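You operate a simulated robot arm through the tools that you are given. There is no shell and no other tool.

You are at the controls of a simulated robot arm. One attempt, no reset.

TASK
Pack the pink adapter in its carton and seal it with beige tape.
Fine: pull the adapter out of the orange frame and put it in the carton marked ADAPTERS; close both flaps before the tape goes on their seam; leave the other adapters.

Only the result counts: the job must be done as asked and must still hold three seconds after the hand-in. Knocking over, shifting, dropping, spilling or breaking anything else fails it. Lids that push on must go on centred and level and be pressed home; caps that screw on are set level and turned clockwise until they are tight.

THE ROBOT
A 7-joint arm with a two-finger parallel gripper, fixed in place. Base frame: the origin is at the foot of the arm, x ahead of it, y to its left, z up. Readings come in cm, rad, newtons and seconds.
Its first joint turns from -2.897 to 2.897 rad. Payload 4.4 kg.
Tool frame: the origin (TCP) lies between the finger pads and is the grasp point; the fingertips stand 2.3 cm ahead of it; z points along the fingers, y is the line along which they close. Largest opening 9.4 cm; finger width 3.8, thickness 1; the body of the gripper, 5.4 by 9.6 cm, starts 3.9 cm behind the TCP.
Orientation is that of the tool frame in the base frame, as [roll, pitch, yaw] about the fixed x, y, z axes, in that order (R = Rz(yaw) Ry(pitch) Rx(roll)). With the fingers straight down and closing along the base's y, the tool's x points along the base's -x, its y along +y and its z along -z.

THE INTERFACE
- The arm moves only by the tool drive_tool. Its arguments are lists of equal length, an entry for each row: "dp": the shift along the tool's x, y, z in cm, a list of three; "dr": the turn, a rotation vector about the tool's x, y, z in rad, a list of three. In form: {"dp": [[dx, dy, dz], ...], "dr": [[wx, wy, wz], ...]}. A call has 1 to 20 rows; each row shifts and turns the commanded pose from where the row before left it, along the tool's axes as they then stand. "gripper" is the finger opening in cm, from 0 to 9.4, set as the call begins (left out, the last holds). Each row takes 0.2 s and may step no farther than 5 cm and 0.15 rad from the row before; otherwise, or with a gripper value out of range, the whole call is refused. A pose out of reach is approached as far as the arm can. The call stops where the force on the tool passes 40 N (or 10 N more than at its start, if that is more) or the arm is blocked; 0.2 s more then pass. The fingers move at their own pace (about 7.2 cm/s each) and stop on an object; they squeeze with about 26 N. The grip force told is the motor's: it shows also when the fingers shut on nothing. Time passes only in rows, and 0.2 s behind the last, so rows that do not move let the fingers close. The reply holds the time, the measured pose of the TCP, the force on the tool along the base axes, the opening and the grip force, in the units named above and with some noise, with the torque about the TCP (base axes, N m) and any sound that the robot's microphone picked up.
- Cameras (640 x 400 px; columns grow to the right, rows downward): "scene" is fixed at [5.19, 49.85, 146.88]; the picture's right is [-0.38, -0.92, 0.00], its down [-0.40, 0.17, -0.90] and it looks along [0.83, -0.35, -0.43] (base axes); focal length 325 px, centre (320, 200). "wrist" rides on the gripper at [8.6, 1.6, -7.4] in the tool frame; the picture's right is [-0.18, 0.98, 0.00], its down [-0.58, -0.11, -0.81] and it looks along [-0.79, -0.15, 0.59] (tool axes); focal length 243 px, centre (320, 200). There is no depth. A picture from a camera that has moved, and an enlarged one, comes with that camera's place and axes in the base frame and with its lens.
- capture(camera): a new picture of that camera. The clock stands still meanwhile.
- close_up(camera, box): a new picture of the part [left, top, right, bottom] of that camera's present view, enlarged. The clock stands still meanwhile.
- close_job(): hands the job in; it is judged then, once.

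Nothing tells you positions but the pictures and the camera data. Unless the task says otherwise, let go and move clear before handing in.

The tools are called after "Call:" by a JSON object that holds its "op" and its "data". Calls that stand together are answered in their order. drive_tool: Moves the arm, as the interface text tells. Its arguments: {"type":"object","properties":{"dp":{"type":"array","items":{"type":"array","items":{"type":"number"}}},"dr":{"type":"array","items":{"type":"array","items":{"type":"number"}}},"gripper":{"type":"number"}},"required":["dp","dr"]} The other tools are called the same way: capture (camera) takes a picture; close_up (camera, box) takes an enlarged picture of a part of a camera's view; close_job () hands the job in.

At the start:

```text
time: 0.0
position: [57.66, 29.16, 125.0]
orientation: [-3.14, 0.001, -3.141]
ft_force: [-0.4, -0.1, -0.2]
torque: [-0.01, -0.01, 0.0]
gripper_width: 9.39
grip_force: 0.1
```

scene: 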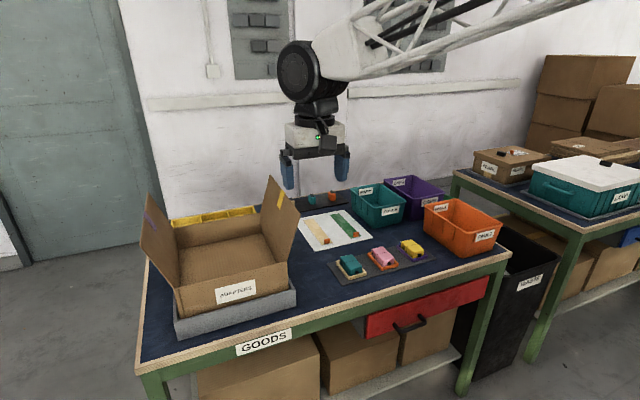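
wrist: 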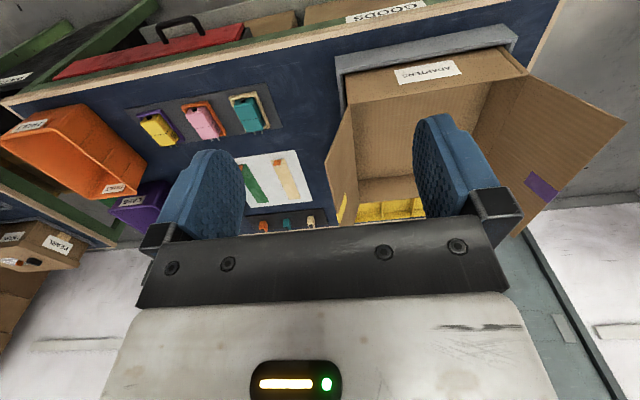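

I see a bench with an open carton marked ADAPTERS, three adapters in coloured frames, two tape strips (beige, green) on a white sheet, and bins. I'll take enlarged views to locate everything before moving.

Call:
{"op": "close_up", "data": {"camera": "scene", "box": [320, 220, 440, 295]}}

Call:
{"op": "close_up", "data": {"camera": "scene", "box": [130, 170, 310, 350]}}

Call:
{"op": "close_up", "data": {"camera": "scene", "box": [280, 180, 400, 255]}}

Call:
{"op": "close_up", "data": {"camera": "wrist", "box": [100, 70, 340, 220]}}

Call:
{"op": "close_up", "data": {"camera": "wrist", "box": [310, 20, 640, 240]}}

```text
5.33 times, centred on (380, 258) of scene
camera zoom: at [5.19, 49.85, 146.88], right [-0.38, -0.92, 0.0], down [-0.4, 0.17, -0.9], along [0.83, -0.35, -0.43], focal length 1733 px, centre (0, -107)
```

zoom: 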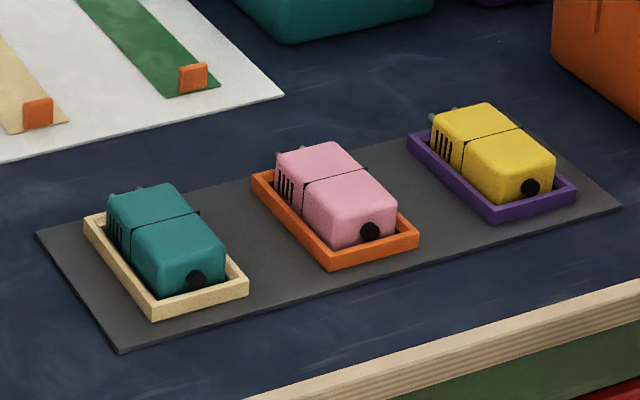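

```text
2.22 times, centred on (220, 260) of scene
camera zoom: at [5.19, 49.85, 146.88], right [-0.38, -0.92, 0.0], down [-0.4, 0.17, -0.9], along [0.83, -0.35, -0.43], focal length 722 px, centre (542, 67)
```

zoom: 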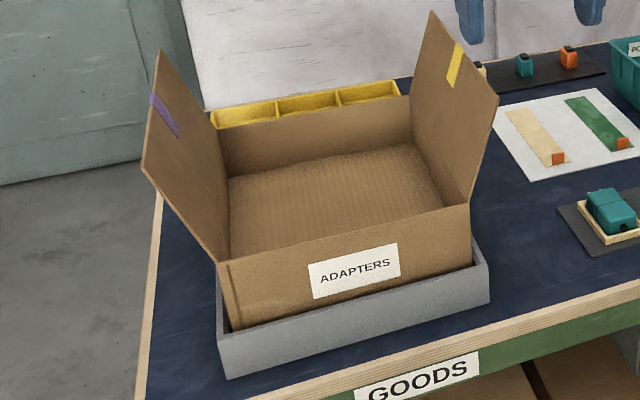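

```text
5.33 times, centred on (340, 218) of scene
camera zoom: at [5.19, 49.85, 146.88], right [-0.38, -0.92, 0.0], down [-0.4, 0.17, -0.9], along [0.83, -0.35, -0.43], focal length 1733 px, centre (213, 107)
```

zoom: 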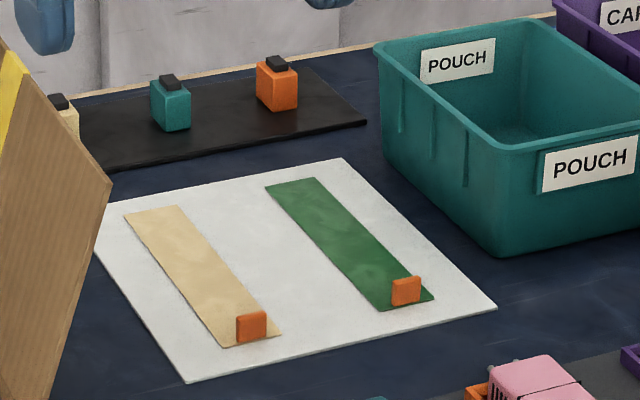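

```text
2.67 times, centred on (220, 145) of wrist
camera zoom: at [49.1, 30.52, 132.25], right [0.18, 0.98, 0.0], down [0.58, -0.11, 0.81], along [0.79, -0.15, -0.59], focal length 647 px, centre (587, 347)
```

zoom: 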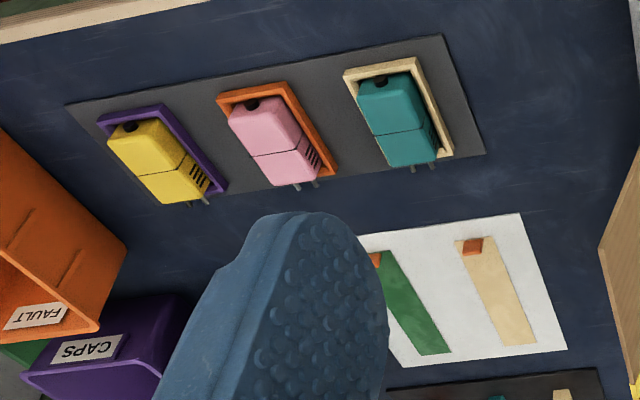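

```text
1.82 times, centred on (475, 130) of wrist
camera zoom: at [49.1, 30.52, 132.25], right [0.18, 0.98, 0.0], down [0.58, -0.11, 0.81], along [0.79, -0.15, -0.59], focal length 441 px, centre (38, 327)
```

zoom: 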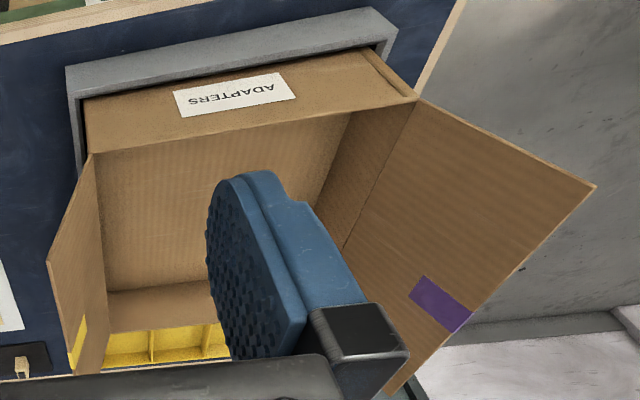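

The bench top comes out at about z = 80 cm. The pink adapter is near (77, -4), and the carton spans x 72–102, y 31–58 with its rim at z ≈ 96 and both flaps standing out about 20°. I'll move to just short of the adapters for a closer look.

Call:
{"op": "drive_tool", "data": {"dp": [[-0.54, -3.4, 3.1], [-0.54, -3.4, 3.1], [-0.54, -3.4, 3.1], [-0.54, -3.4, 3.1], [-0.54, -3.4, 3.1], [-0.54, -3.4, 3.1], [-0.54, -3.4, 3.1], [-0.54, -3.4, 3.1]], "dr": [[0, 0, 0], [0, 0, 0], [0, 0, 0], [0, 0, 0], [0, 0, 0], [0, 0, 0], [0, 0, 0], [0, 0, 0]]}}

Call:
{"op": "capture", "data": {"camera": "wrist"}}

Call:
{"op": "capture", "data": {"camera": "scene"}}

```text
time: 1.8
position: [62.06, 1.73, 100.09]
orientation: [-3.141, 0.001, 3.141]
ft_force: [0.9, -1.0, 0.8]
torque: [0.0, -0.03, -0.01]
gripper_width: 9.38
grip_force: 0.1
```

```text
taken
camera wrist: at [53.42, 3.25, 107.41], right [0.18, 0.98, 0.0], down [0.58, -0.11, 0.81], along [0.79, -0.15, -0.59], focal length 243 px, centre (320, 200)
```

wrist: 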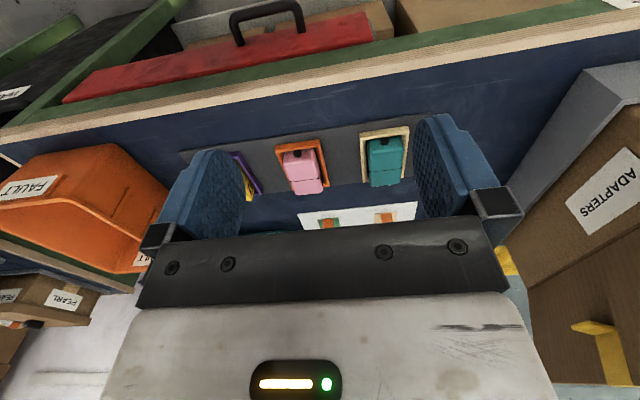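

```text
taken
```

scene: 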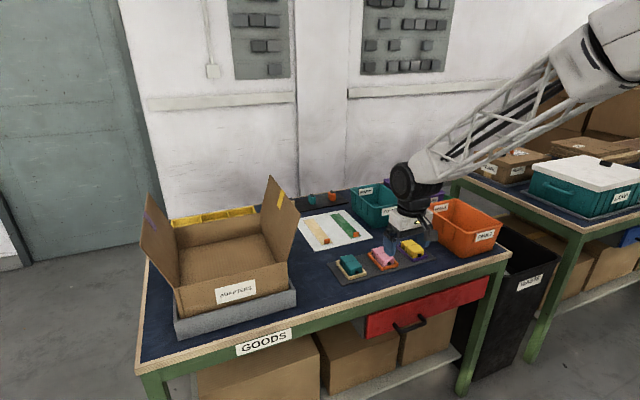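

The arm is now short of the adapters, with the pink one between the fingers in the wrist view. I'll enlarge it to read its exact position and yaw.

Call:
{"op": "close_up", "data": {"camera": "wrist", "box": [240, 110, 420, 222]}}

Call:
{"op": "close_up", "data": {"camera": "scene", "box": [320, 210, 440, 285]}}

```text
3.56 times, centred on (330, 166) of wrist
camera zoom: at [53.42, 3.25, 107.41], right [0.18, 0.98, 0.0], down [0.58, -0.11, 0.81], along [0.79, -0.15, -0.59], focal length 863 px, centre (284, 321)
```

zoom: 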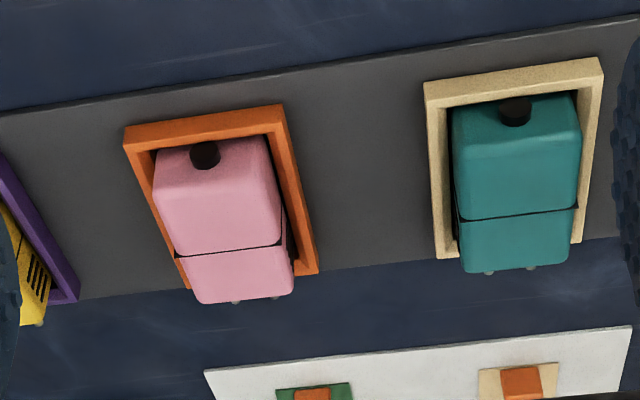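

```text
5.33 times, centred on (380, 248) of scene
camera zoom: at [5.19, 49.85, 146.88], right [-0.38, -0.92, 0.0], down [-0.4, 0.17, -0.9], along [0.83, -0.35, -0.43], focal length 1733 px, centre (0, -53)
```

zoom: 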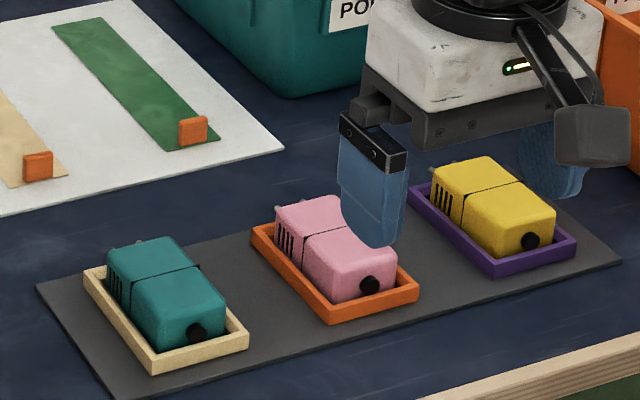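

The pink adapter looks to be about 4.3 cm wide, centred near (79.3, -3.95) with its top near z 84 and no noticeable yaw. I'll hover above it at a safe height and check the alignment.

Call:
{"op": "drive_tool", "data": {"dp": [[-3.45, -1.14, 1.62], [-3.45, -1.14, 1.62], [-3.45, -1.14, 1.62], [-3.45, -1.14, 1.62], [-3.45, -1.14, 1.62], [0, 0, 0]], "dr": [[0, 0, 0], [0, 0, 0], [0, 0, 0], [0, 0, 0], [0, 0, 0], [0, 0, 0]]}}

Call:
{"op": "capture", "data": {"camera": "wrist"}}

Call:
{"op": "close_up", "data": {"camera": "scene", "box": [320, 210, 440, 285]}}

```text
time: 3.2
position: [79.11, -3.79, 92.09]
orientation: [-3.141, 0.001, 3.141]
ft_force: [0.1, 0.6, -0.1]
torque: [-0.01, 0.0, -0.02]
gripper_width: 9.41
grip_force: 0.1
```

```text
taken
camera wrist: at [70.59, -2.46, 99.37], right [0.18, 0.98, 0.0], down [0.58, -0.11, 0.81], along [0.79, -0.15, -0.59], focal length 243 px, centre (320, 200)
```

wrist: 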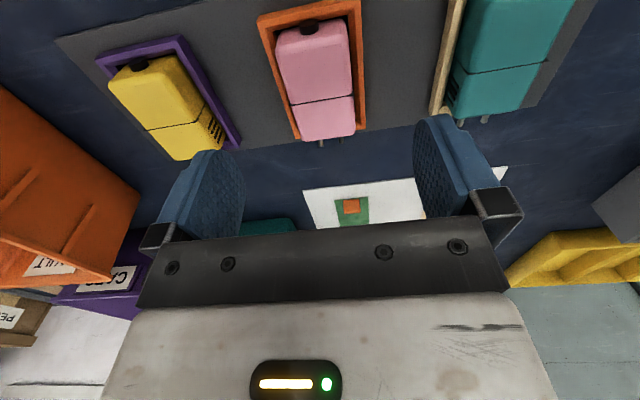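

```text
5.33 times, centred on (380, 248) of scene
camera zoom: at [5.19, 49.85, 146.88], right [-0.38, -0.92, 0.0], down [-0.4, 0.17, -0.9], along [0.83, -0.35, -0.43], focal length 1733 px, centre (0, -53)
```

zoom: 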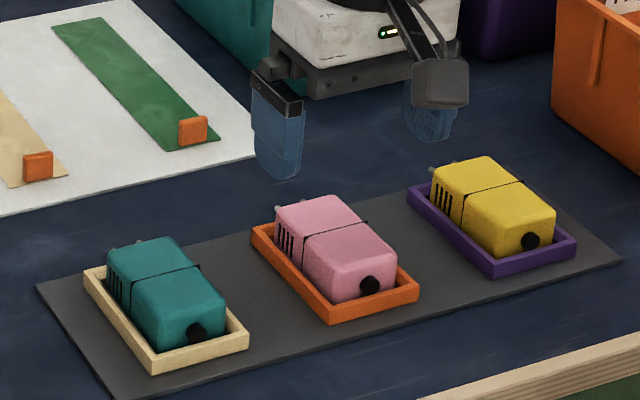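

Call:
{"op": "close_up", "data": {"camera": "wrist", "box": [220, 0, 420, 160]}}

```text
2.50 times, centred on (320, 80) of wrist
camera zoom: at [70.59, -2.46, 99.37], right [0.18, 0.98, 0.0], down [0.58, -0.11, 0.81], along [0.79, -0.15, -0.59], focal length 606 px, centre (320, 500)
```

zoom: 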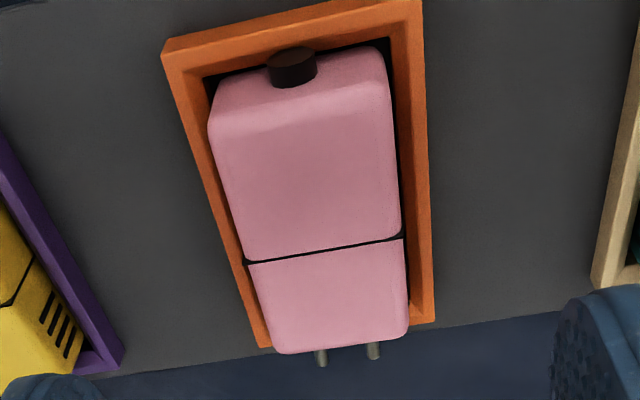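

The two wrist views put the adapter top at z ≈ 83.75, its centre at (80.0, -4.1), its width at 4.5 and the frame top at z ≈ 81.3. I'll centre over it, descend partway with the fingers open, and look again.

Call:
{"op": "drive_tool", "data": {"dp": [[-0.9, -0.32, 0], [0, 0, 2.4], [0, 0, 2.4], [0, 0, 2.3], [0, 0, 0]], "dr": [[0, 0, 0], [0, 0, 0], [0, 0, 0], [0, 0, 0], [0, 0, 0]], "gripper": 9.4}}

Call:
{"op": "capture", "data": {"camera": "wrist"}}

Call:
{"op": "close_up", "data": {"camera": "scene", "box": [320, 210, 440, 285]}}

```text
time: 4.4
position: [80.1, -4.14, 85.04]
orientation: [3.14, 0.0, 3.14]
ft_force: [-0.3, 1.2, 1.0]
torque: [0.01, -0.01, -0.01]
gripper_width: 9.41
grip_force: 0.0
```

```text
taken
camera wrist: at [71.58, -2.73, 92.24], right [0.18, 0.98, 0.0], down [0.58, -0.11, 0.81], along [0.79, -0.15, -0.59], focal length 243 px, centre (320, 200)
```

wrist: 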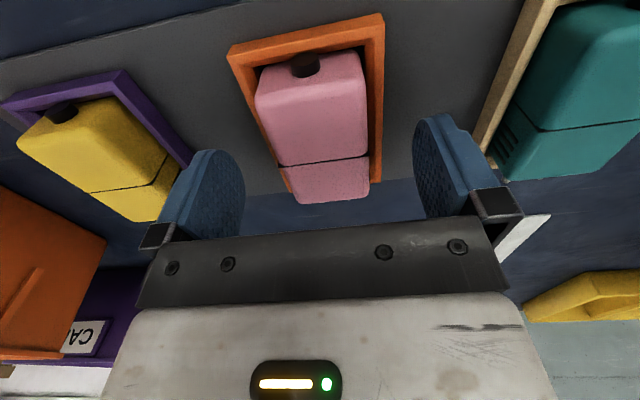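

```text
5.33 times, centred on (380, 248) of scene
camera zoom: at [5.19, 49.85, 146.88], right [-0.38, -0.92, 0.0], down [-0.4, 0.17, -0.9], along [0.83, -0.35, -0.43], focal length 1733 px, centre (0, -53)
```

zoom: 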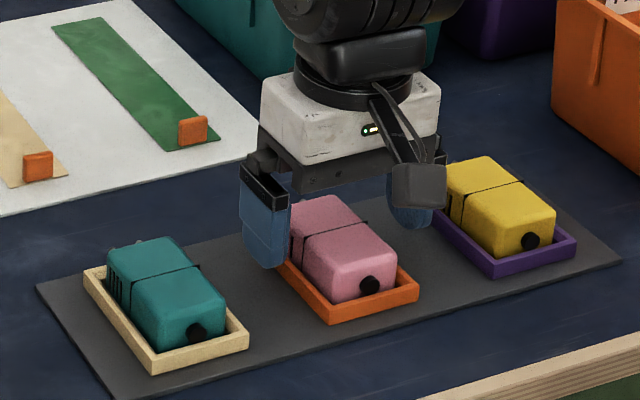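

The adapter sits centred between the fingers. I'll lower until the tips are just above the frame rim (tips at about z 82.0), then close.

Call:
{"op": "drive_tool", "data": {"dp": [[0, 0, 0.4], [0, 0, 0.35], [0, 0, 0]], "dr": [[0, 0, 0], [0, 0, 0], [0, 0, 0]]}}

Call:
{"op": "drive_tool", "data": {"dp": [[0, 0, 0], [0, 0, 0], [0, 0, 0], [0, 0, 0]], "dr": [[0, 0, 0], [0, 0, 0], [0, 0, 0], [0, 0, 0]], "gripper": 3.5}}

Call:
{"op": "capture", "data": {"camera": "wrist"}}

Call:
{"op": "close_up", "data": {"camera": "scene", "box": [320, 210, 440, 285]}}

```text
time: 5.2
position: [80.07, -4.14, 84.25]
orientation: [3.141, -0.001, -3.141]
ft_force: [0.5, 0.0, 0.1]
torque: [-0.02, -0.01, -0.01]
gripper_width: 9.4
grip_force: 0.0
```

```text
time: 6.2
position: [80.22, -4.23, 84.23]
orientation: [-3.14, -0.001, -3.141]
ft_force: [-0.8, 11.8, 0.8]
torque: [0.3, -0.03, 0.1]
gripper_width: 4.55
grip_force: 25.6
```

```text
taken
camera wrist: at [71.53, -2.74, 91.51], right [0.18, 0.98, 0.0], down [0.58, -0.11, 0.81], along [0.79, -0.15, -0.59], focal length 243 px, centre (320, 200)
```

wrist: 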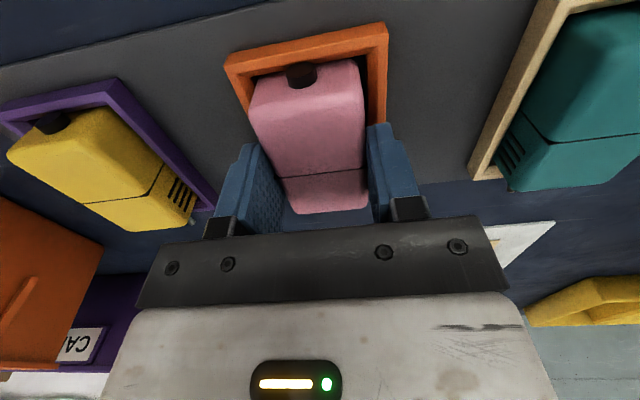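

```text
5.33 times, centred on (380, 248) of scene
camera zoom: at [5.19, 49.85, 146.88], right [-0.38, -0.92, 0.0], down [-0.4, 0.17, -0.9], along [0.83, -0.35, -0.43], focal length 1733 px, centre (0, -53)
```

zoom: 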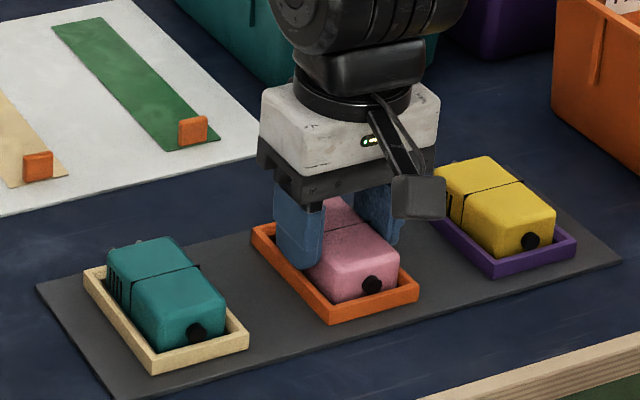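

The grip reads 4.55 cm, which matches the adapter's width, but there is a 12 N side load. I'll ease the tool slightly toward +y to relieve it before pulling up.

Call:
{"op": "drive_tool", "data": {"dp": [[0, 0.08, 0], [0, 0, 0]], "dr": [[0, 0, 0], [0, 0, 0]]}}

```text
time: 6.8
position: [80.13, -4.12, 84.19]
orientation: [3.142, -0.001, 3.141]
ft_force: [0.2, -0.3, -0.3]
torque: [-0.05, 0.02, 0.03]
gripper_width: 4.56
grip_force: 26.9
```

The side load is gone. Now I'll pull straight up, slowly at first.

Call:
{"op": "drive_tool", "data": {"dp": [[0, 0, -0.3], [0, 0, -0.3], [0, 0, -0.4], [0, 0, -0.5], [0, 0, -0.5], [0, 0, 0]], "dr": [[0, 0, 0], [0, 0, 0], [0, 0, 0], [0, 0, 0], [0, 0, 0], [0, 0, 0]]}}

Call:
{"op": "close_up", "data": {"camera": "scene", "box": [320, 210, 440, 285]}}

Call:
{"op": "capture", "data": {"camera": "wrist"}}

```text
time: 8.2
position: [80.06, -4.02, 86.2]
orientation: [3.141, -0.001, 3.141]
ft_force: [0.1, -0.1, -1.6]
torque: [0.01, 0.02, 0.02]
gripper_width: 4.58
grip_force: 26.4
```

```text
5.33 times, centred on (380, 248) of scene
camera zoom: at [5.19, 49.85, 146.88], right [-0.38, -0.92, 0.0], down [-0.4, 0.17, -0.9], along [0.83, -0.35, -0.43], focal length 1733 px, centre (0, -53)
```

zoom: 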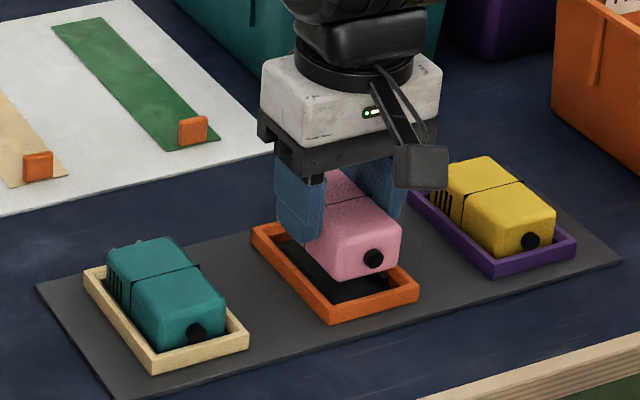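

```text
taken
camera wrist: at [71.52, -2.62, 93.52], right [0.18, 0.98, 0.0], down [0.58, -0.11, 0.81], along [0.79, -0.15, -0.59], focal length 243 px, centre (320, 200)
```

wrist: 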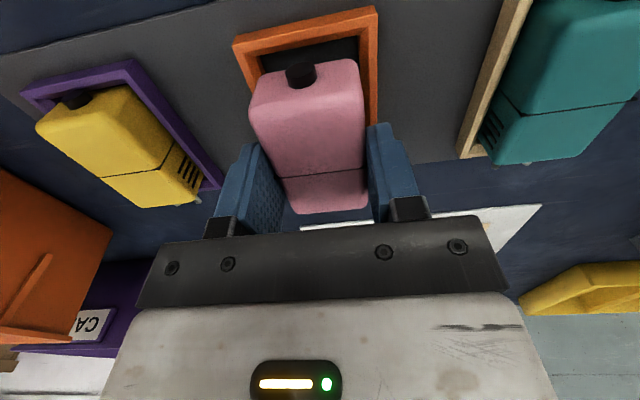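

The adapter is clear of its frame, which did not move. I'll lift higher, back off toward the robot, and go round to in front of the carton at z ≈ 106 so I can enter between the flaps.

Call:
{"op": "drive_tool", "data": {"dp": [[0, 0, -2], [0, 0, -3], [0, 0, -4], [0, 0, -4], [0, 0, -4], [0, 0, -3], [3, 0, 0], [4, 0, 0], [4, 0, 0], [4, 0, 0], [3, 0, 0], [0, 0, 0]], "dr": [[0, 0, 0], [0, 0, 0], [0, 0, 0], [0, 0, 0], [0, 0, 0], [0, 0, 0], [0, 0, 0], [0, 0, 0], [0, 0, 0], [0, 0, 0], [0, 0, 0], [0, 0, 0]]}}

Call:
{"op": "drive_tool", "data": {"dp": [[0, 2, 0], [0, 4, 0], [0, 4, 0], [0, 4, 0], [0, 4, 0], [0, 4, 0], [0, 4, 0], [0, 4, 0], [0, 4, 0], [0, 4, 0], [0, 4, 0], [0, 2.1, 0], [0, 0, 0]], "dr": [[0, 0, 0], [0, 0, 0], [0, 0, 0], [0, 0, 0], [0, 0, 0], [0, 0, 0], [0, 0, 0], [0, 0, 0], [0, 0, 0], [0, 0, 0], [0, 0, 0], [0, 0, 0], [0, 0, 0]]}}

Call:
{"op": "capture", "data": {"camera": "wrist"}}

Call:
{"op": "capture", "data": {"camera": "scene"}}

```text
time: 10.8
position: [62.09, -4.11, 106.21]
orientation: [3.142, 0.002, -3.141]
ft_force: [0.5, -0.5, -1.8]
torque: [0.02, 0.01, 0.01]
gripper_width: 4.56
grip_force: 26.5
```

```text
time: 13.6
position: [61.97, 40.18, 106.2]
orientation: [-3.141, 0.0, 3.141]
ft_force: [-0.9, -0.3, -2.3]
torque: [0.01, -0.01, -0.03]
gripper_width: 4.59
grip_force: 26.2
```

```text
taken
camera wrist: at [53.45, 41.52, 113.56], right [0.18, 0.98, 0.0], down [0.58, -0.11, 0.81], along [0.79, -0.15, -0.59], focal length 243 px, centre (320, 200)
```

wrist: 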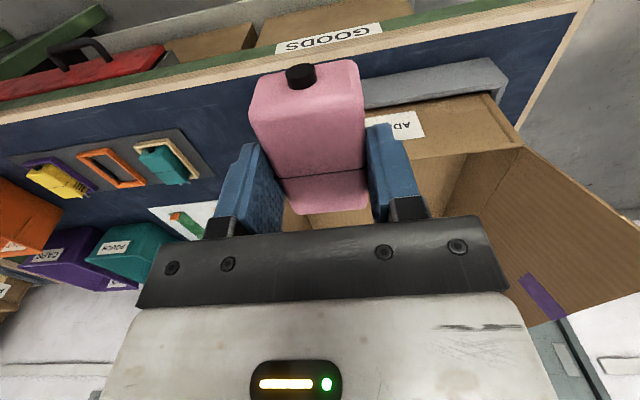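

```text
taken
```

scene: 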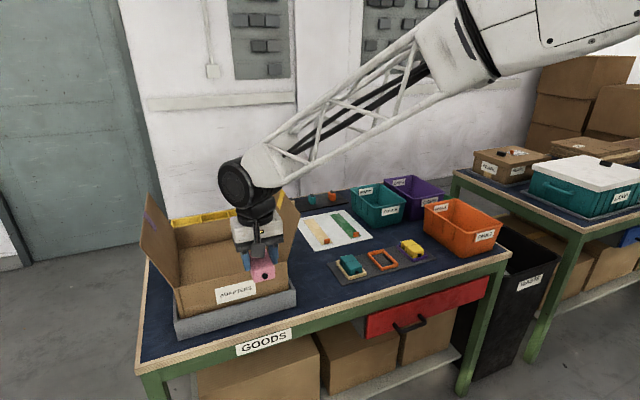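

The pink adapter is in the gripper in front of the carton, and the orange frame is empty and unmoved. I'll move forward over the near wall, between the flaps.

Call:
{"op": "drive_tool", "data": {"dp": [[-2, 0.3, 0], [-4, 0.3, 0], [-4, 0.3, 0], [-4, 0.3, 0], [-4, 0.3, 0], [-4, 0.3, 0], [-2, 0, 0], [0, 0, 0]], "dr": [[0, 0, 0], [0, 0, 0], [0, 0, 0], [0, 0, 0], [0, 0, 0], [0, 0, 0], [0, 0, 0], [0, 0, 0]]}}

Call:
{"op": "capture", "data": {"camera": "wrist"}}

Call:
{"op": "capture", "data": {"camera": "scene"}}

```text
time: 15.4
position: [86.24, 41.87, 106.26]
orientation: [-3.141, 0.0, -3.141]
ft_force: [1.0, 0.6, -0.8]
torque: [0.03, 0.01, -0.01]
gripper_width: 4.55
grip_force: 25.3
```

```text
taken
camera wrist: at [77.56, 43.26, 113.54], right [0.18, 0.98, 0.0], down [0.58, -0.11, 0.81], along [0.79, -0.15, -0.59], focal length 243 px, centre (320, 200)
```

wrist: 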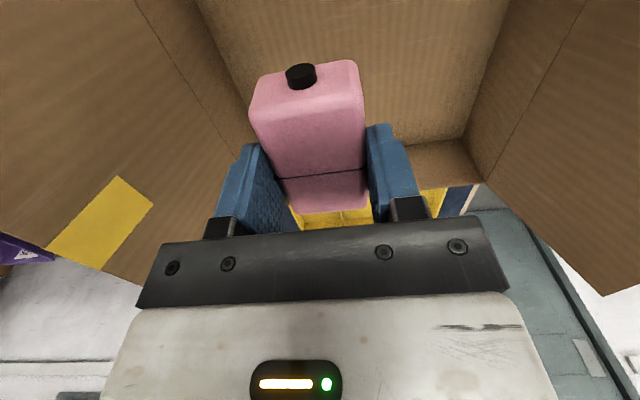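

```text
taken
```

scene: 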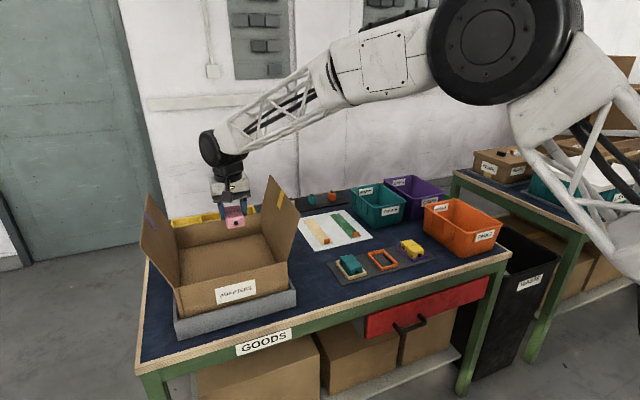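

I'm over the carton with good clearance from flaps and walls. I'll lower to z ≈ 90 and check again.

Call:
{"op": "drive_tool", "data": {"dp": [[0, 0, 2], [0, 0, 3], [0, 0, 3], [0, 0, 3], [0, 0, 3], [0, 0, 2], [0, 0, 0]], "dr": [[0, 0, 0], [0, 0, 0], [0, 0, 0], [0, 0, 0], [0, 0, 0], [0, 0, 0], [0, 0, 0]]}}

Call:
{"op": "capture", "data": {"camera": "wrist"}}

Call:
{"op": "close_up", "data": {"camera": "scene", "box": [130, 110, 370, 310]}}

```text
time: 17.0
position: [86.24, 41.7, 90.38]
orientation: [3.141, 0.002, 3.14]
ft_force: [3.0, -2.1, 20.0]
torque: [-0.04, -0.1, 0.02]
gripper_width: 4.61
grip_force: 26.0
```

```text
taken
camera wrist: at [77.62, 43.18, 97.65], right [0.18, 0.98, 0.0], down [0.58, -0.11, 0.81], along [0.79, -0.15, -0.59], focal length 243 px, centre (320, 200)
```

wrist: 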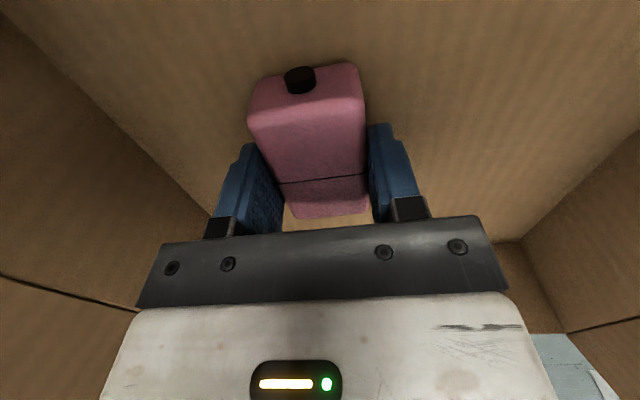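

```text
2.00 times, centred on (250, 210) of scene
camera zoom: at [5.19, 49.85, 146.88], right [-0.38, -0.92, 0.0], down [-0.4, 0.17, -0.9], along [0.83, -0.35, -0.43], focal length 650 px, centre (460, 180)
```

zoom: 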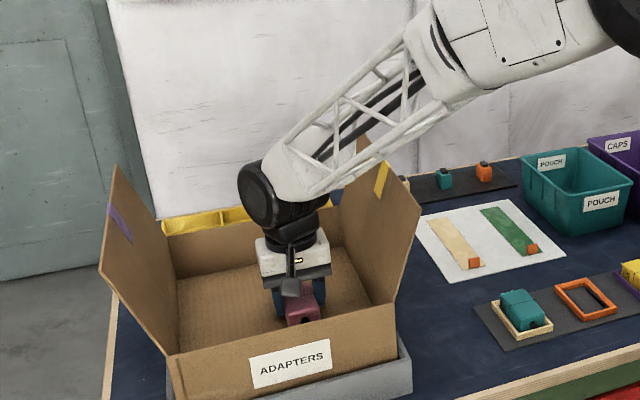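

The adapter has touched the carton floor: 20 N upward with negligible torque. I'll ease off slightly, then release.

Call:
{"op": "drive_tool", "data": {"dp": [[0, 0, -0.1], [0, 0, 0]], "dr": [[0, 0, 0], [0, 0, 0]]}}

```text
time: 17.6
position: [86.14, 41.73, 90.3]
orientation: [-3.141, 0.0, 3.14]
ft_force: [6.4, -1.5, 15.6]
torque: [-0.03, -0.47, -0.02]
gripper_width: 4.54
grip_force: 26.3
```

Call:
{"op": "drive_tool", "data": {"dp": [[0, 0, -0.12], [0, 0, 0]], "dr": [[0, 0, 0], [0, 0, 0]]}}

```text
time: 18.2
position: [86.12, 41.7, 90.35]
orientation: [3.141, -0.001, 3.141]
ft_force: [1.0, -0.7, 4.8]
torque: [0.04, -0.29, -0.01]
gripper_width: 4.54
grip_force: 25.6
```

The load is down to about 5 N, so the adapter is resting on the floor. Opening the gripper now.

Call:
{"op": "drive_tool", "data": {"dp": [[0, 0, 0], [0, 0, 0], [0, 0, 0], [0, 0, 0]], "dr": [[0, 0, 0], [0, 0, 0], [0, 0, 0], [0, 0, 0]], "gripper": 7.5}}

Call:
{"op": "drive_tool", "data": {"dp": [[0, 0, -1], [0, 0, -3], [0, 0, -4], [0, 0, -4], [0, 0, -4], [0, 0, 0]], "dr": [[0, 0, 0], [0, 0, 0], [0, 0, 0], [0, 0, 0], [0, 0, 0], [0, 0, 0]]}}

Call:
{"op": "capture", "data": {"camera": "wrist"}}

Call:
{"op": "capture", "data": {"camera": "scene"}}

```text
time: 19.2
position: [86.09, 41.8, 90.57]
orientation: [-3.142, 0.001, 3.139]
ft_force: [0.7, 0.2, 0.7]
torque: [0.02, -0.02, -0.04]
gripper_width: 7.49
grip_force: 0.1
```

```text
time: 20.6
position: [86.2, 41.82, 106.58]
orientation: [3.141, 0.0, 3.141]
ft_force: [0.0, -0.4, -0.3]
torque: [0.0, -0.03, 0.0]
gripper_width: 7.51
grip_force: 0.2
```

```text
taken
camera wrist: at [77.63, 43.33, 113.91], right [0.18, 0.98, 0.0], down [0.58, -0.11, 0.81], along [0.79, -0.15, -0.59], focal length 243 px, centre (320, 200)
```

wrist: 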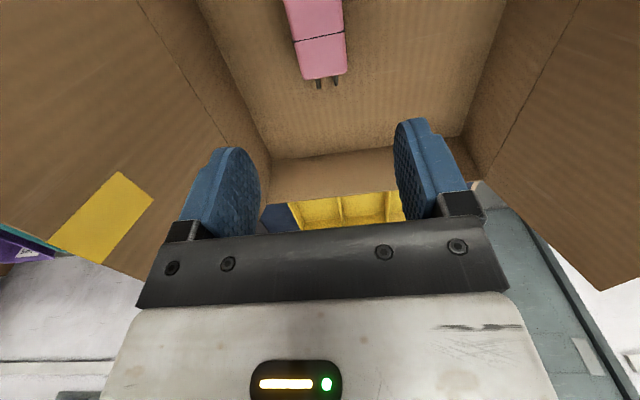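

```text
taken
```

scene: 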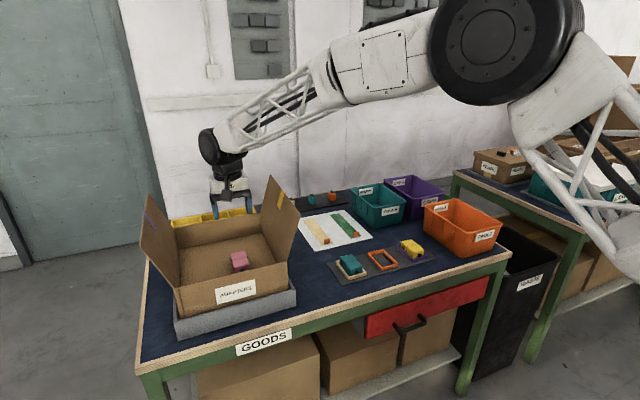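

The adapter is lying on the carton floor and nothing else has moved. Next I'll back out between the flaps with the fingers closed and go round to outside the left (+y) flap.

Call:
{"op": "drive_tool", "data": {"dp": [[2, 0, -0.2], [4, 0, -0.2], [4, 0, -0.2], [4, 0, -0.2], [4, 0, 0], [4, 0, 0], [2.2, 0, 0], [0, 2, 0], [0, 4, 0], [0, 4, 0], [0, 4, 0], [0, 4, 0], [0, 4, 0], [0, 2.5, 0], [0, 0, 0]], "dr": [[0, 0, 0], [0, 0, 0], [0, 0, 0], [0, 0, 0], [0, 0, 0], [0, 0, 0], [0, 0, 0], [0, 0, 0], [0, 0, 0], [0, 0, 0], [0, 0, 0], [0, 0, 0], [0, 0, 0], [0, 0, 0], [0, 0, 0]], "gripper": 0}}

Call:
{"op": "capture", "data": {"camera": "wrist"}}

Call:
{"op": "capture", "data": {"camera": "scene"}}

```text
time: 23.8
position: [61.81, 66.42, 107.12]
orientation: [3.141, -0.001, -3.141]
ft_force: [-0.1, -0.1, 0.6]
torque: [0.03, -0.02, 0.01]
gripper_width: 0.0
grip_force: 25.8
```

```text
taken
camera wrist: at [53.32, 67.79, 114.48], right [0.18, 0.98, 0.0], down [0.58, -0.11, 0.81], along [0.79, -0.15, -0.59], focal length 243 px, centre (320, 200)
```

wrist: 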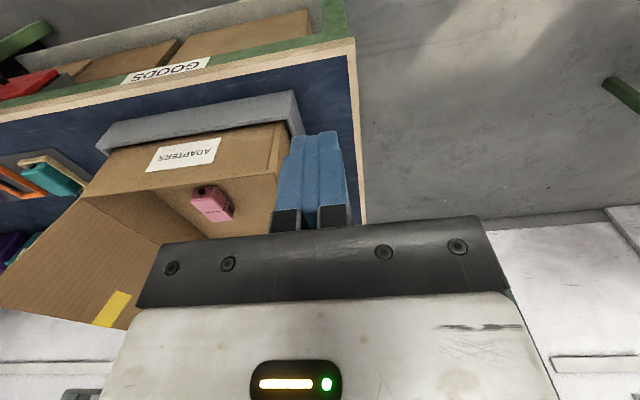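

```text
taken
```

scene: 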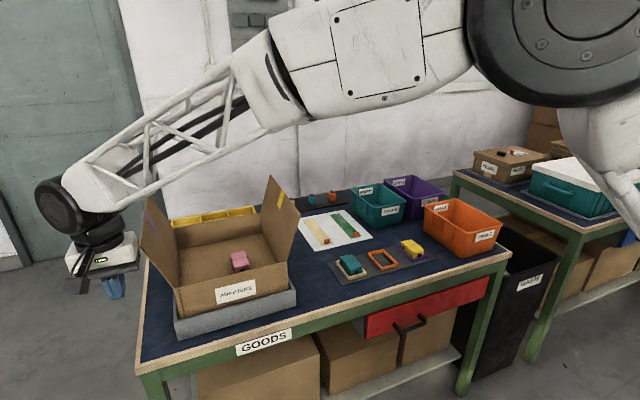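

The closed fingers are outside the +y flap, with the arm well clear. I'll advance along x beside the flap's near end and check the clearance.

Call:
{"op": "drive_tool", "data": {"dp": [[-3, 0, 0], [-4, 0, 0], [-4, 0, 0], [-3, 0, 0], [0, 0, 0]], "dr": [[0, 0, 0], [0, 0, 0], [0, 0, 0], [0, 0, 0], [0, 0, 0]]}}

Call:
{"op": "capture", "data": {"camera": "wrist"}}

Call:
{"op": "close_up", "data": {"camera": "scene", "box": [30, 110, 330, 320]}}

```text
time: 25.0
position: [75.99, 66.27, 107.11]
orientation: [-3.14, -0.001, 3.141]
ft_force: [0.1, 0.3, 0.1]
torque: [0.01, 0.01, 0.0]
gripper_width: 0.0
grip_force: 26.2
```

```text
taken
camera wrist: at [67.43, 67.8, 114.44], right [0.18, 0.98, 0.0], down [0.58, -0.11, 0.81], along [0.79, -0.15, -0.59], focal length 243 px, centre (320, 200)
```

wrist: 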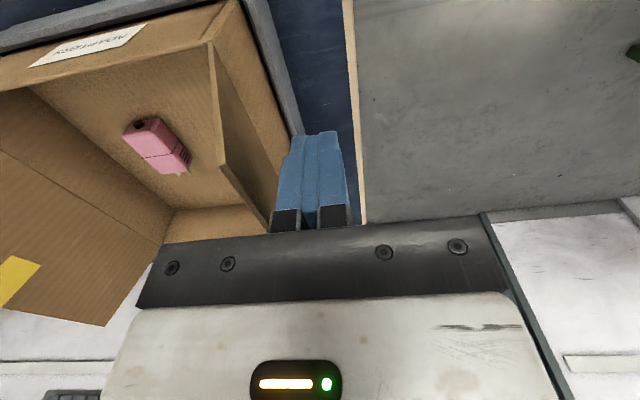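

```text
1.90 times, centred on (180, 215) of scene
camera zoom: at [5.19, 49.85, 146.88], right [-0.38, -0.92, 0.0], down [-0.4, 0.17, -0.9], along [0.83, -0.35, -0.43], focal length 619 px, centre (587, 171)
```

zoom: 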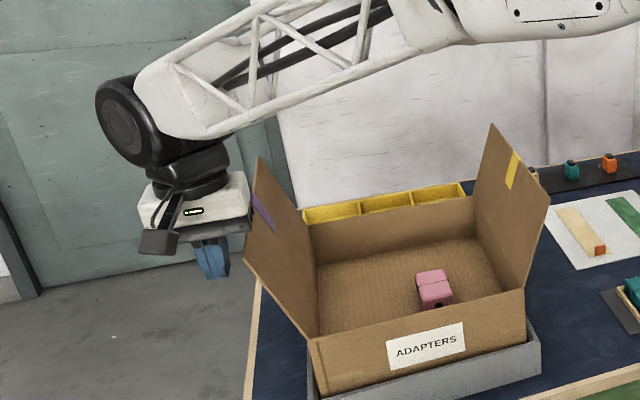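

There is a small gap to the flap. I'll push it inward slowly (−y), up to about vertical.

Call:
{"op": "drive_tool", "data": {"dp": [[0, -1.2, -0.1], [0, -1.2, -0.1], [0, -1.2, -0.1], [0, -1.2, -0.1], [0, -1.2, -0.1], [0, -1.1, -0.1], [0, 0, 0]], "dr": [[0, 0, 0], [0, 0, 0], [0, 0, 0], [0, 0, 0], [0, 0, 0], [0, 0, 0], [0, 0, 0]]}}

Call:
{"op": "close_up", "data": {"camera": "scene", "box": [30, 110, 330, 320]}}

```text
time: 26.6
position: [75.99, 59.21, 107.84]
orientation: [3.14, 0.0, -3.141]
ft_force: [-0.1, 0.4, -0.6]
torque: [0.0, 0.01, -0.02]
gripper_width: 0.02
grip_force: 25.9
```

```text
1.90 times, centred on (180, 215) of scene
camera zoom: at [5.19, 49.85, 146.88], right [-0.38, -0.92, 0.0], down [-0.4, 0.17, -0.9], along [0.83, -0.35, -0.43], focal length 619 px, centre (587, 171)
```

zoom: 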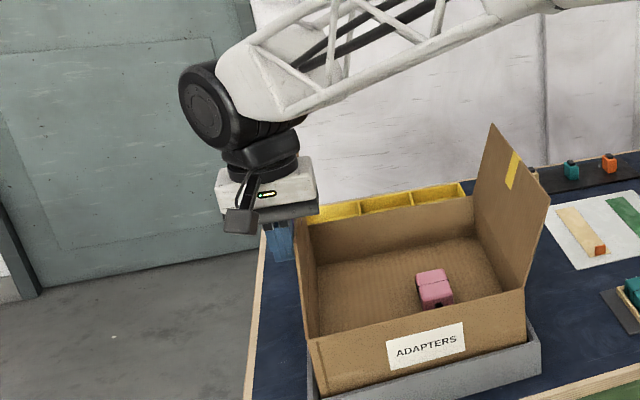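

The flap is now upright, seen nearly edge-on beside the fingers. I'll continue along the closing arc.

Call:
{"op": "drive_tool", "data": {"dp": [[0, -1.23, 0.1], [0, -1.23, 0.22], [0, -1.15, 0.42], [0, -1.14, 0.53], [0, 0, 0]], "dr": [[0, 0, 0], [0, 0, 0], [0, 0, 0], [0, 0, 0], [0, 0, 0]]}}

Call:
{"op": "close_up", "data": {"camera": "scene", "box": [30, 110, 330, 320]}}

```text
time: 27.8
position: [75.96, 54.65, 106.51]
orientation: [3.141, 0.0, 3.14]
ft_force: [0.6, 0.6, 0.4]
torque: [-0.01, -0.02, 0.0]
gripper_width: 0.0
grip_force: 26.2
```

```text
1.90 times, centred on (180, 215) of scene
camera zoom: at [5.19, 49.85, 146.88], right [-0.38, -0.92, 0.0], down [-0.4, 0.17, -0.9], along [0.83, -0.35, -0.43], focal length 619 px, centre (587, 171)
```

zoom: 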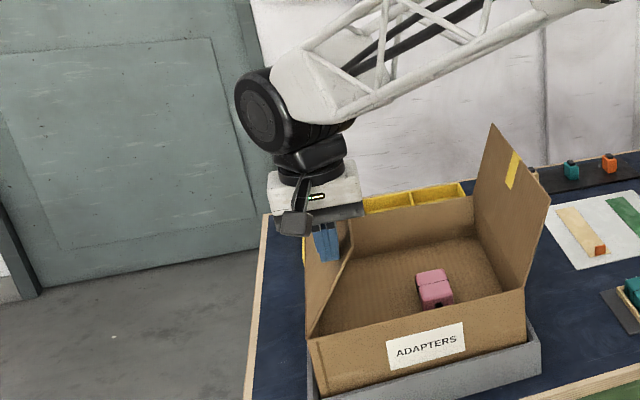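

The flap is leaning inward and following the fingers with almost no load. I'll continue down the arc toward closed.

Call:
{"op": "drive_tool", "data": {"dp": [[0, -1.1, 0.7], [0, -0.97, 0.85], [0, -0.8, 0.95], [0, -0.71, 1.02], [0, -0.5, 1.1], [0, -0.45, 1.15], [0, -0.2, 0.8], [0, 0, 0]], "dr": [[0, 0, 0], [0, 0, 0], [0, 0, 0], [0, 0, 0], [0, 0, 0], [0, 0, 0], [0, 0, 0], [0, 0, 0]]}}

Call:
{"op": "close_up", "data": {"camera": "scene", "box": [30, 110, 330, 320]}}

Call:
{"op": "capture", "data": {"camera": "wrist"}}

```text
time: 29.6
position: [75.85, 49.78, 99.91]
orientation: [3.14, 0.001, -3.141]
ft_force: [-0.5, -0.1, -0.5]
torque: [-0.03, 0.01, 0.0]
gripper_width: 0.0
grip_force: 25.5
```

```text
1.90 times, centred on (180, 215) of scene
camera zoom: at [5.19, 49.85, 146.88], right [-0.38, -0.92, 0.0], down [-0.4, 0.17, -0.9], along [0.83, -0.35, -0.43], focal length 619 px, centre (587, 171)
```

zoom: 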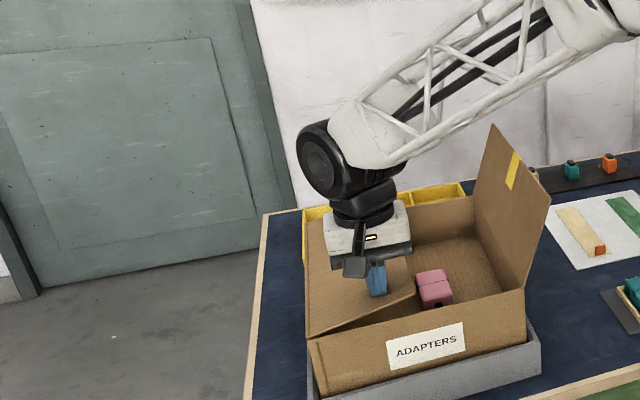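

```text
taken
camera wrist: at [67.37, 51.2, 107.28], right [0.18, 0.98, 0.0], down [0.58, -0.11, 0.81], along [0.79, -0.15, -0.59], focal length 243 px, centre (320, 200)
```

wrist: 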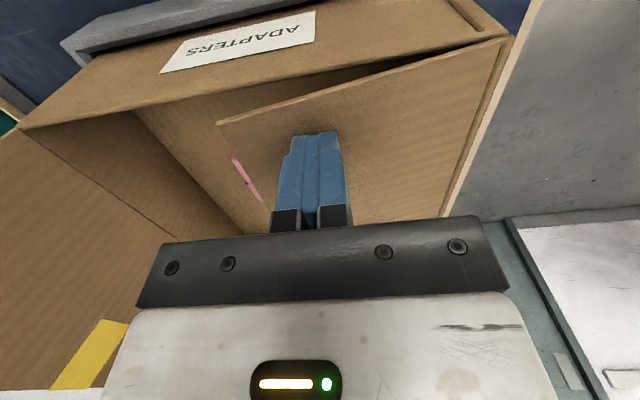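

The flap is nearly closed. I'll press down gently until it stops.

Call:
{"op": "drive_tool", "data": {"dp": [[0, 0, 0.5], [0, 0, 0.5], [0, 0, 0.4], [0, 0, 0.3], [0, 0, 0]], "dr": [[0, 0, 0], [0, 0, 0], [0, 0, 0], [0, 0, 0], [0, 0, 0]]}}

Call:
{"op": "capture", "data": {"camera": "wrist"}}

Call:
{"op": "close_up", "data": {"camera": "scene", "box": [30, 110, 330, 320]}}

```text
time: 30.8
position: [75.81, 49.84, 98.25]
orientation: [3.141, 0.0, -3.141]
ft_force: [-0.8, -1.0, -0.3]
torque: [0.06, -0.02, 0.01]
gripper_width: 0.0
grip_force: 25.9
```

```text
taken
camera wrist: at [67.37, 51.22, 105.57], right [0.18, 0.98, 0.0], down [0.58, -0.11, 0.81], along [0.79, -0.15, -0.59], focal length 243 px, centre (320, 200)
```

wrist: 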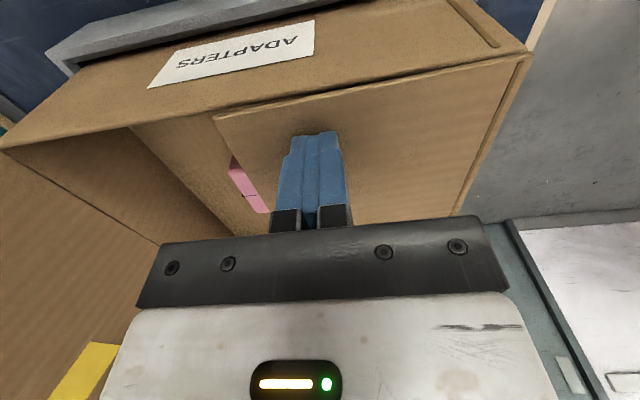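

```text
1.90 times, centred on (180, 215) of scene
camera zoom: at [5.19, 49.85, 146.88], right [-0.38, -0.92, 0.0], down [-0.4, 0.17, -0.9], along [0.83, -0.35, -0.43], focal length 619 px, centre (587, 171)
```

zoom: 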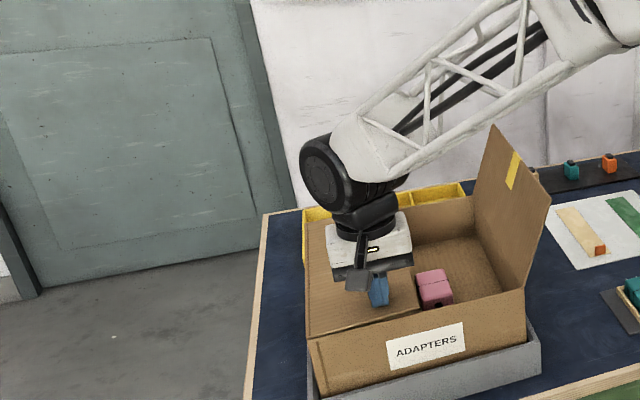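

Call:
{"op": "drive_tool", "data": {"dp": [[0, 0, 0.2], [0, 0, 0.2], [0, 0, 0.2], [0, 0, 0]], "dr": [[0, 0, 0], [0, 0, 0], [0, 0, 0], [0, 0, 0]]}}

Call:
{"op": "capture", "data": {"camera": "wrist"}}

```text
time: 31.8
position: [76.16, 49.79, 97.8]
orientation: [-3.141, 0.001, -3.141]
ft_force: [-2.5, -0.3, 3.7]
torque: [-0.01, 0.09, 0.02]
gripper_width: 0.0
grip_force: 26.3
```

```text
taken
camera wrist: at [67.36, 51.2, 105.02], right [0.18, 0.98, 0.0], down [0.58, -0.11, 0.81], along [0.79, -0.15, -0.59], focal length 243 px, centre (320, 200)
```

wrist: 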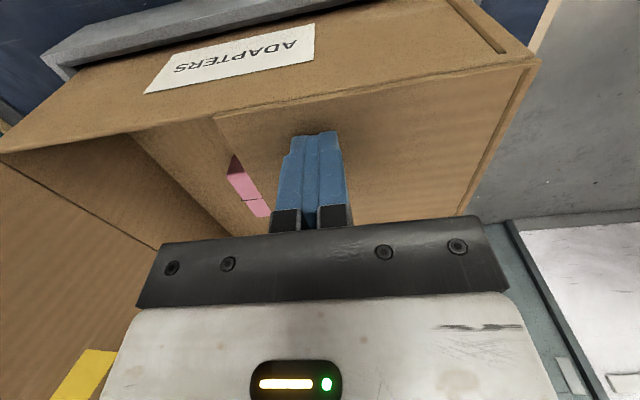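

The flap is flush with the rim, with light contact at tip height z ≈ 95.5. I'll lift off and see whether it stays shut.

Call:
{"op": "drive_tool", "data": {"dp": [[0, 0, -0.5], [0, 0, -1.5], [0, 0, -3], [0, 0, -4], [0, 0, -3], [0, 0, 0]], "dr": [[0, 0, 0], [0, 0, 0], [0, 0, 0], [0, 0, 0], [0, 0, 0], [0, 0, 0]]}}

Call:
{"op": "capture", "data": {"camera": "wrist"}}

Call:
{"op": "capture", "data": {"camera": "scene"}}

```text
time: 33.2
position: [75.9, 49.75, 109.77]
orientation: [-3.142, 0.001, 3.141]
ft_force: [-1.2, -0.1, -0.6]
torque: [-0.04, -0.03, -0.02]
gripper_width: 0.0
grip_force: 25.5
```

```text
taken
camera wrist: at [67.32, 51.2, 117.07], right [0.18, 0.98, 0.0], down [0.58, -0.11, 0.81], along [0.79, -0.15, -0.59], focal length 243 px, centre (320, 200)
```

wrist: 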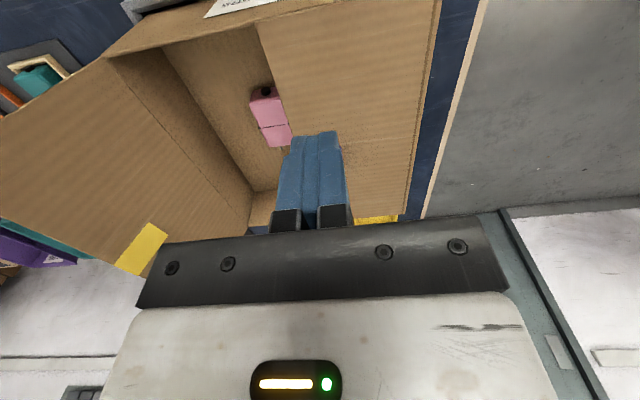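

```text
taken
```

scene: 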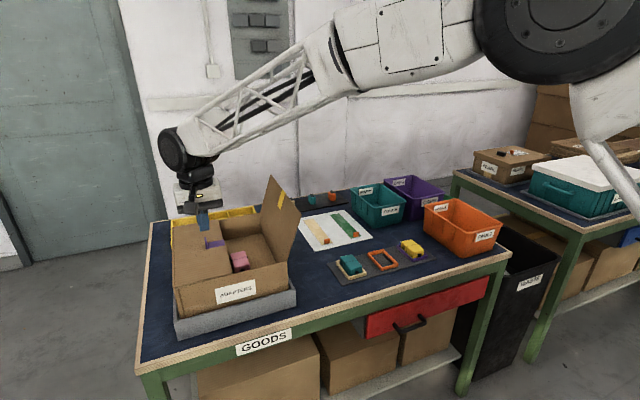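

The +y flap stays closed. Now I'll go round the front of the carton to the outside of the right (−y) flap.

Call:
{"op": "drive_tool", "data": {"dp": [[2, 0, 0], [4, 0, 0], [4, 0, 0], [3.9, 0, 0], [0, -2, 0.3], [0, -4, 0.3], [0, -4, 0.3], [0, -4, 0.3], [0, -4, 0.3], [0, -4, 0.3], [0, -4, 0.3], [0, -1.5, 0.1], [0, 0, 0]], "dr": [[0, 0, 0], [0, 0, 0], [0, 0, 0], [0, 0, 0], [0, 0, 0], [0, 0, 0], [0, 0, 0], [0, 0, 0], [0, 0, 0], [0, 0, 0], [0, 0, 0], [0, 0, 0], [0, 0, 0]]}}

Call:
{"op": "capture", "data": {"camera": "wrist"}}

Call:
{"op": "capture", "data": {"camera": "scene"}}

```text
time: 36.0
position: [61.99, 22.13, 107.47]
orientation: [3.141, 0.0, 3.141]
ft_force: [0.5, 0.1, 0.5]
torque: [-0.02, -0.04, 0.01]
gripper_width: 0.0
grip_force: 25.9
```

```text
taken
camera wrist: at [53.52, 23.64, 114.78], right [0.18, 0.98, 0.0], down [0.58, -0.11, 0.81], along [0.79, -0.15, -0.59], focal length 243 px, centre (320, 200)
```

wrist: 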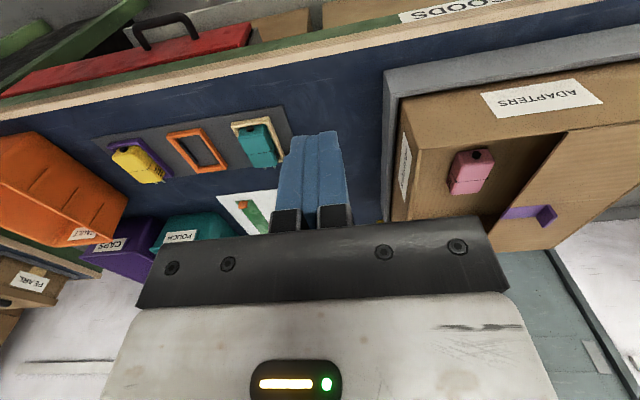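

```text
taken
```

scene: 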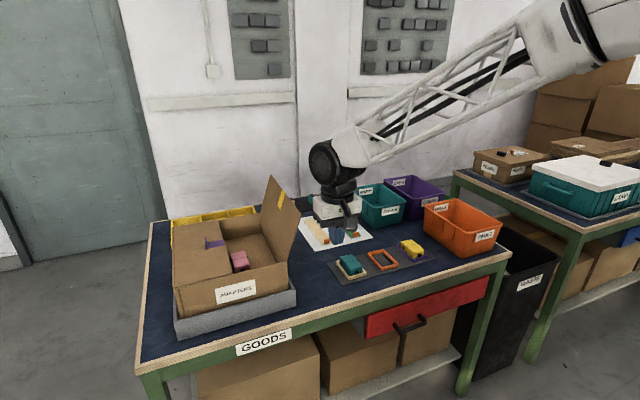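

Call:
{"op": "close_up", "data": {"camera": "wrist", "box": [380, 100, 640, 262]}}

Call:
{"op": "close_up", "data": {"camera": "scene", "box": [150, 165, 310, 335]}}

```text
2.46 times, centred on (510, 181) of wrist
camera zoom: at [53.52, 23.64, 114.78], right [0.18, 0.98, 0.0], down [0.58, -0.11, 0.81], along [0.79, -0.15, -0.59], focal length 597 px, centre (-148, 247)
```

zoom: 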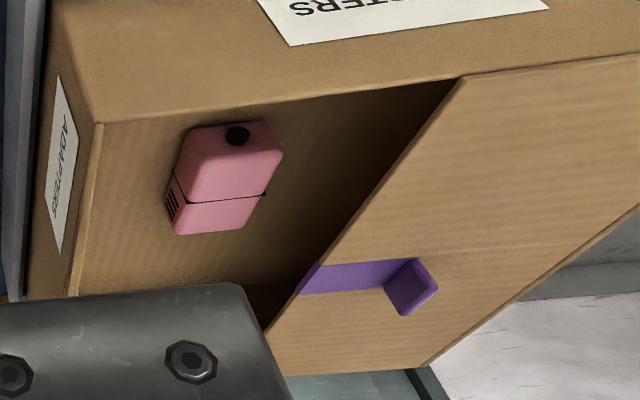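

```text
2.35 times, centred on (230, 250) of scene
camera zoom: at [5.19, 49.85, 146.88], right [-0.38, -0.92, 0.0], down [-0.4, 0.17, -0.9], along [0.83, -0.35, -0.43], focal length 764 px, centre (532, 82)
```

zoom: 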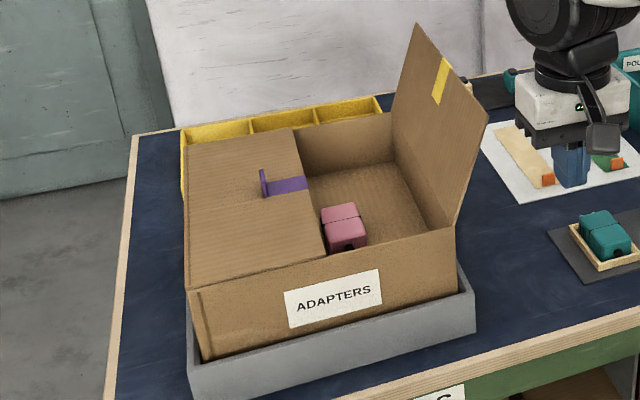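

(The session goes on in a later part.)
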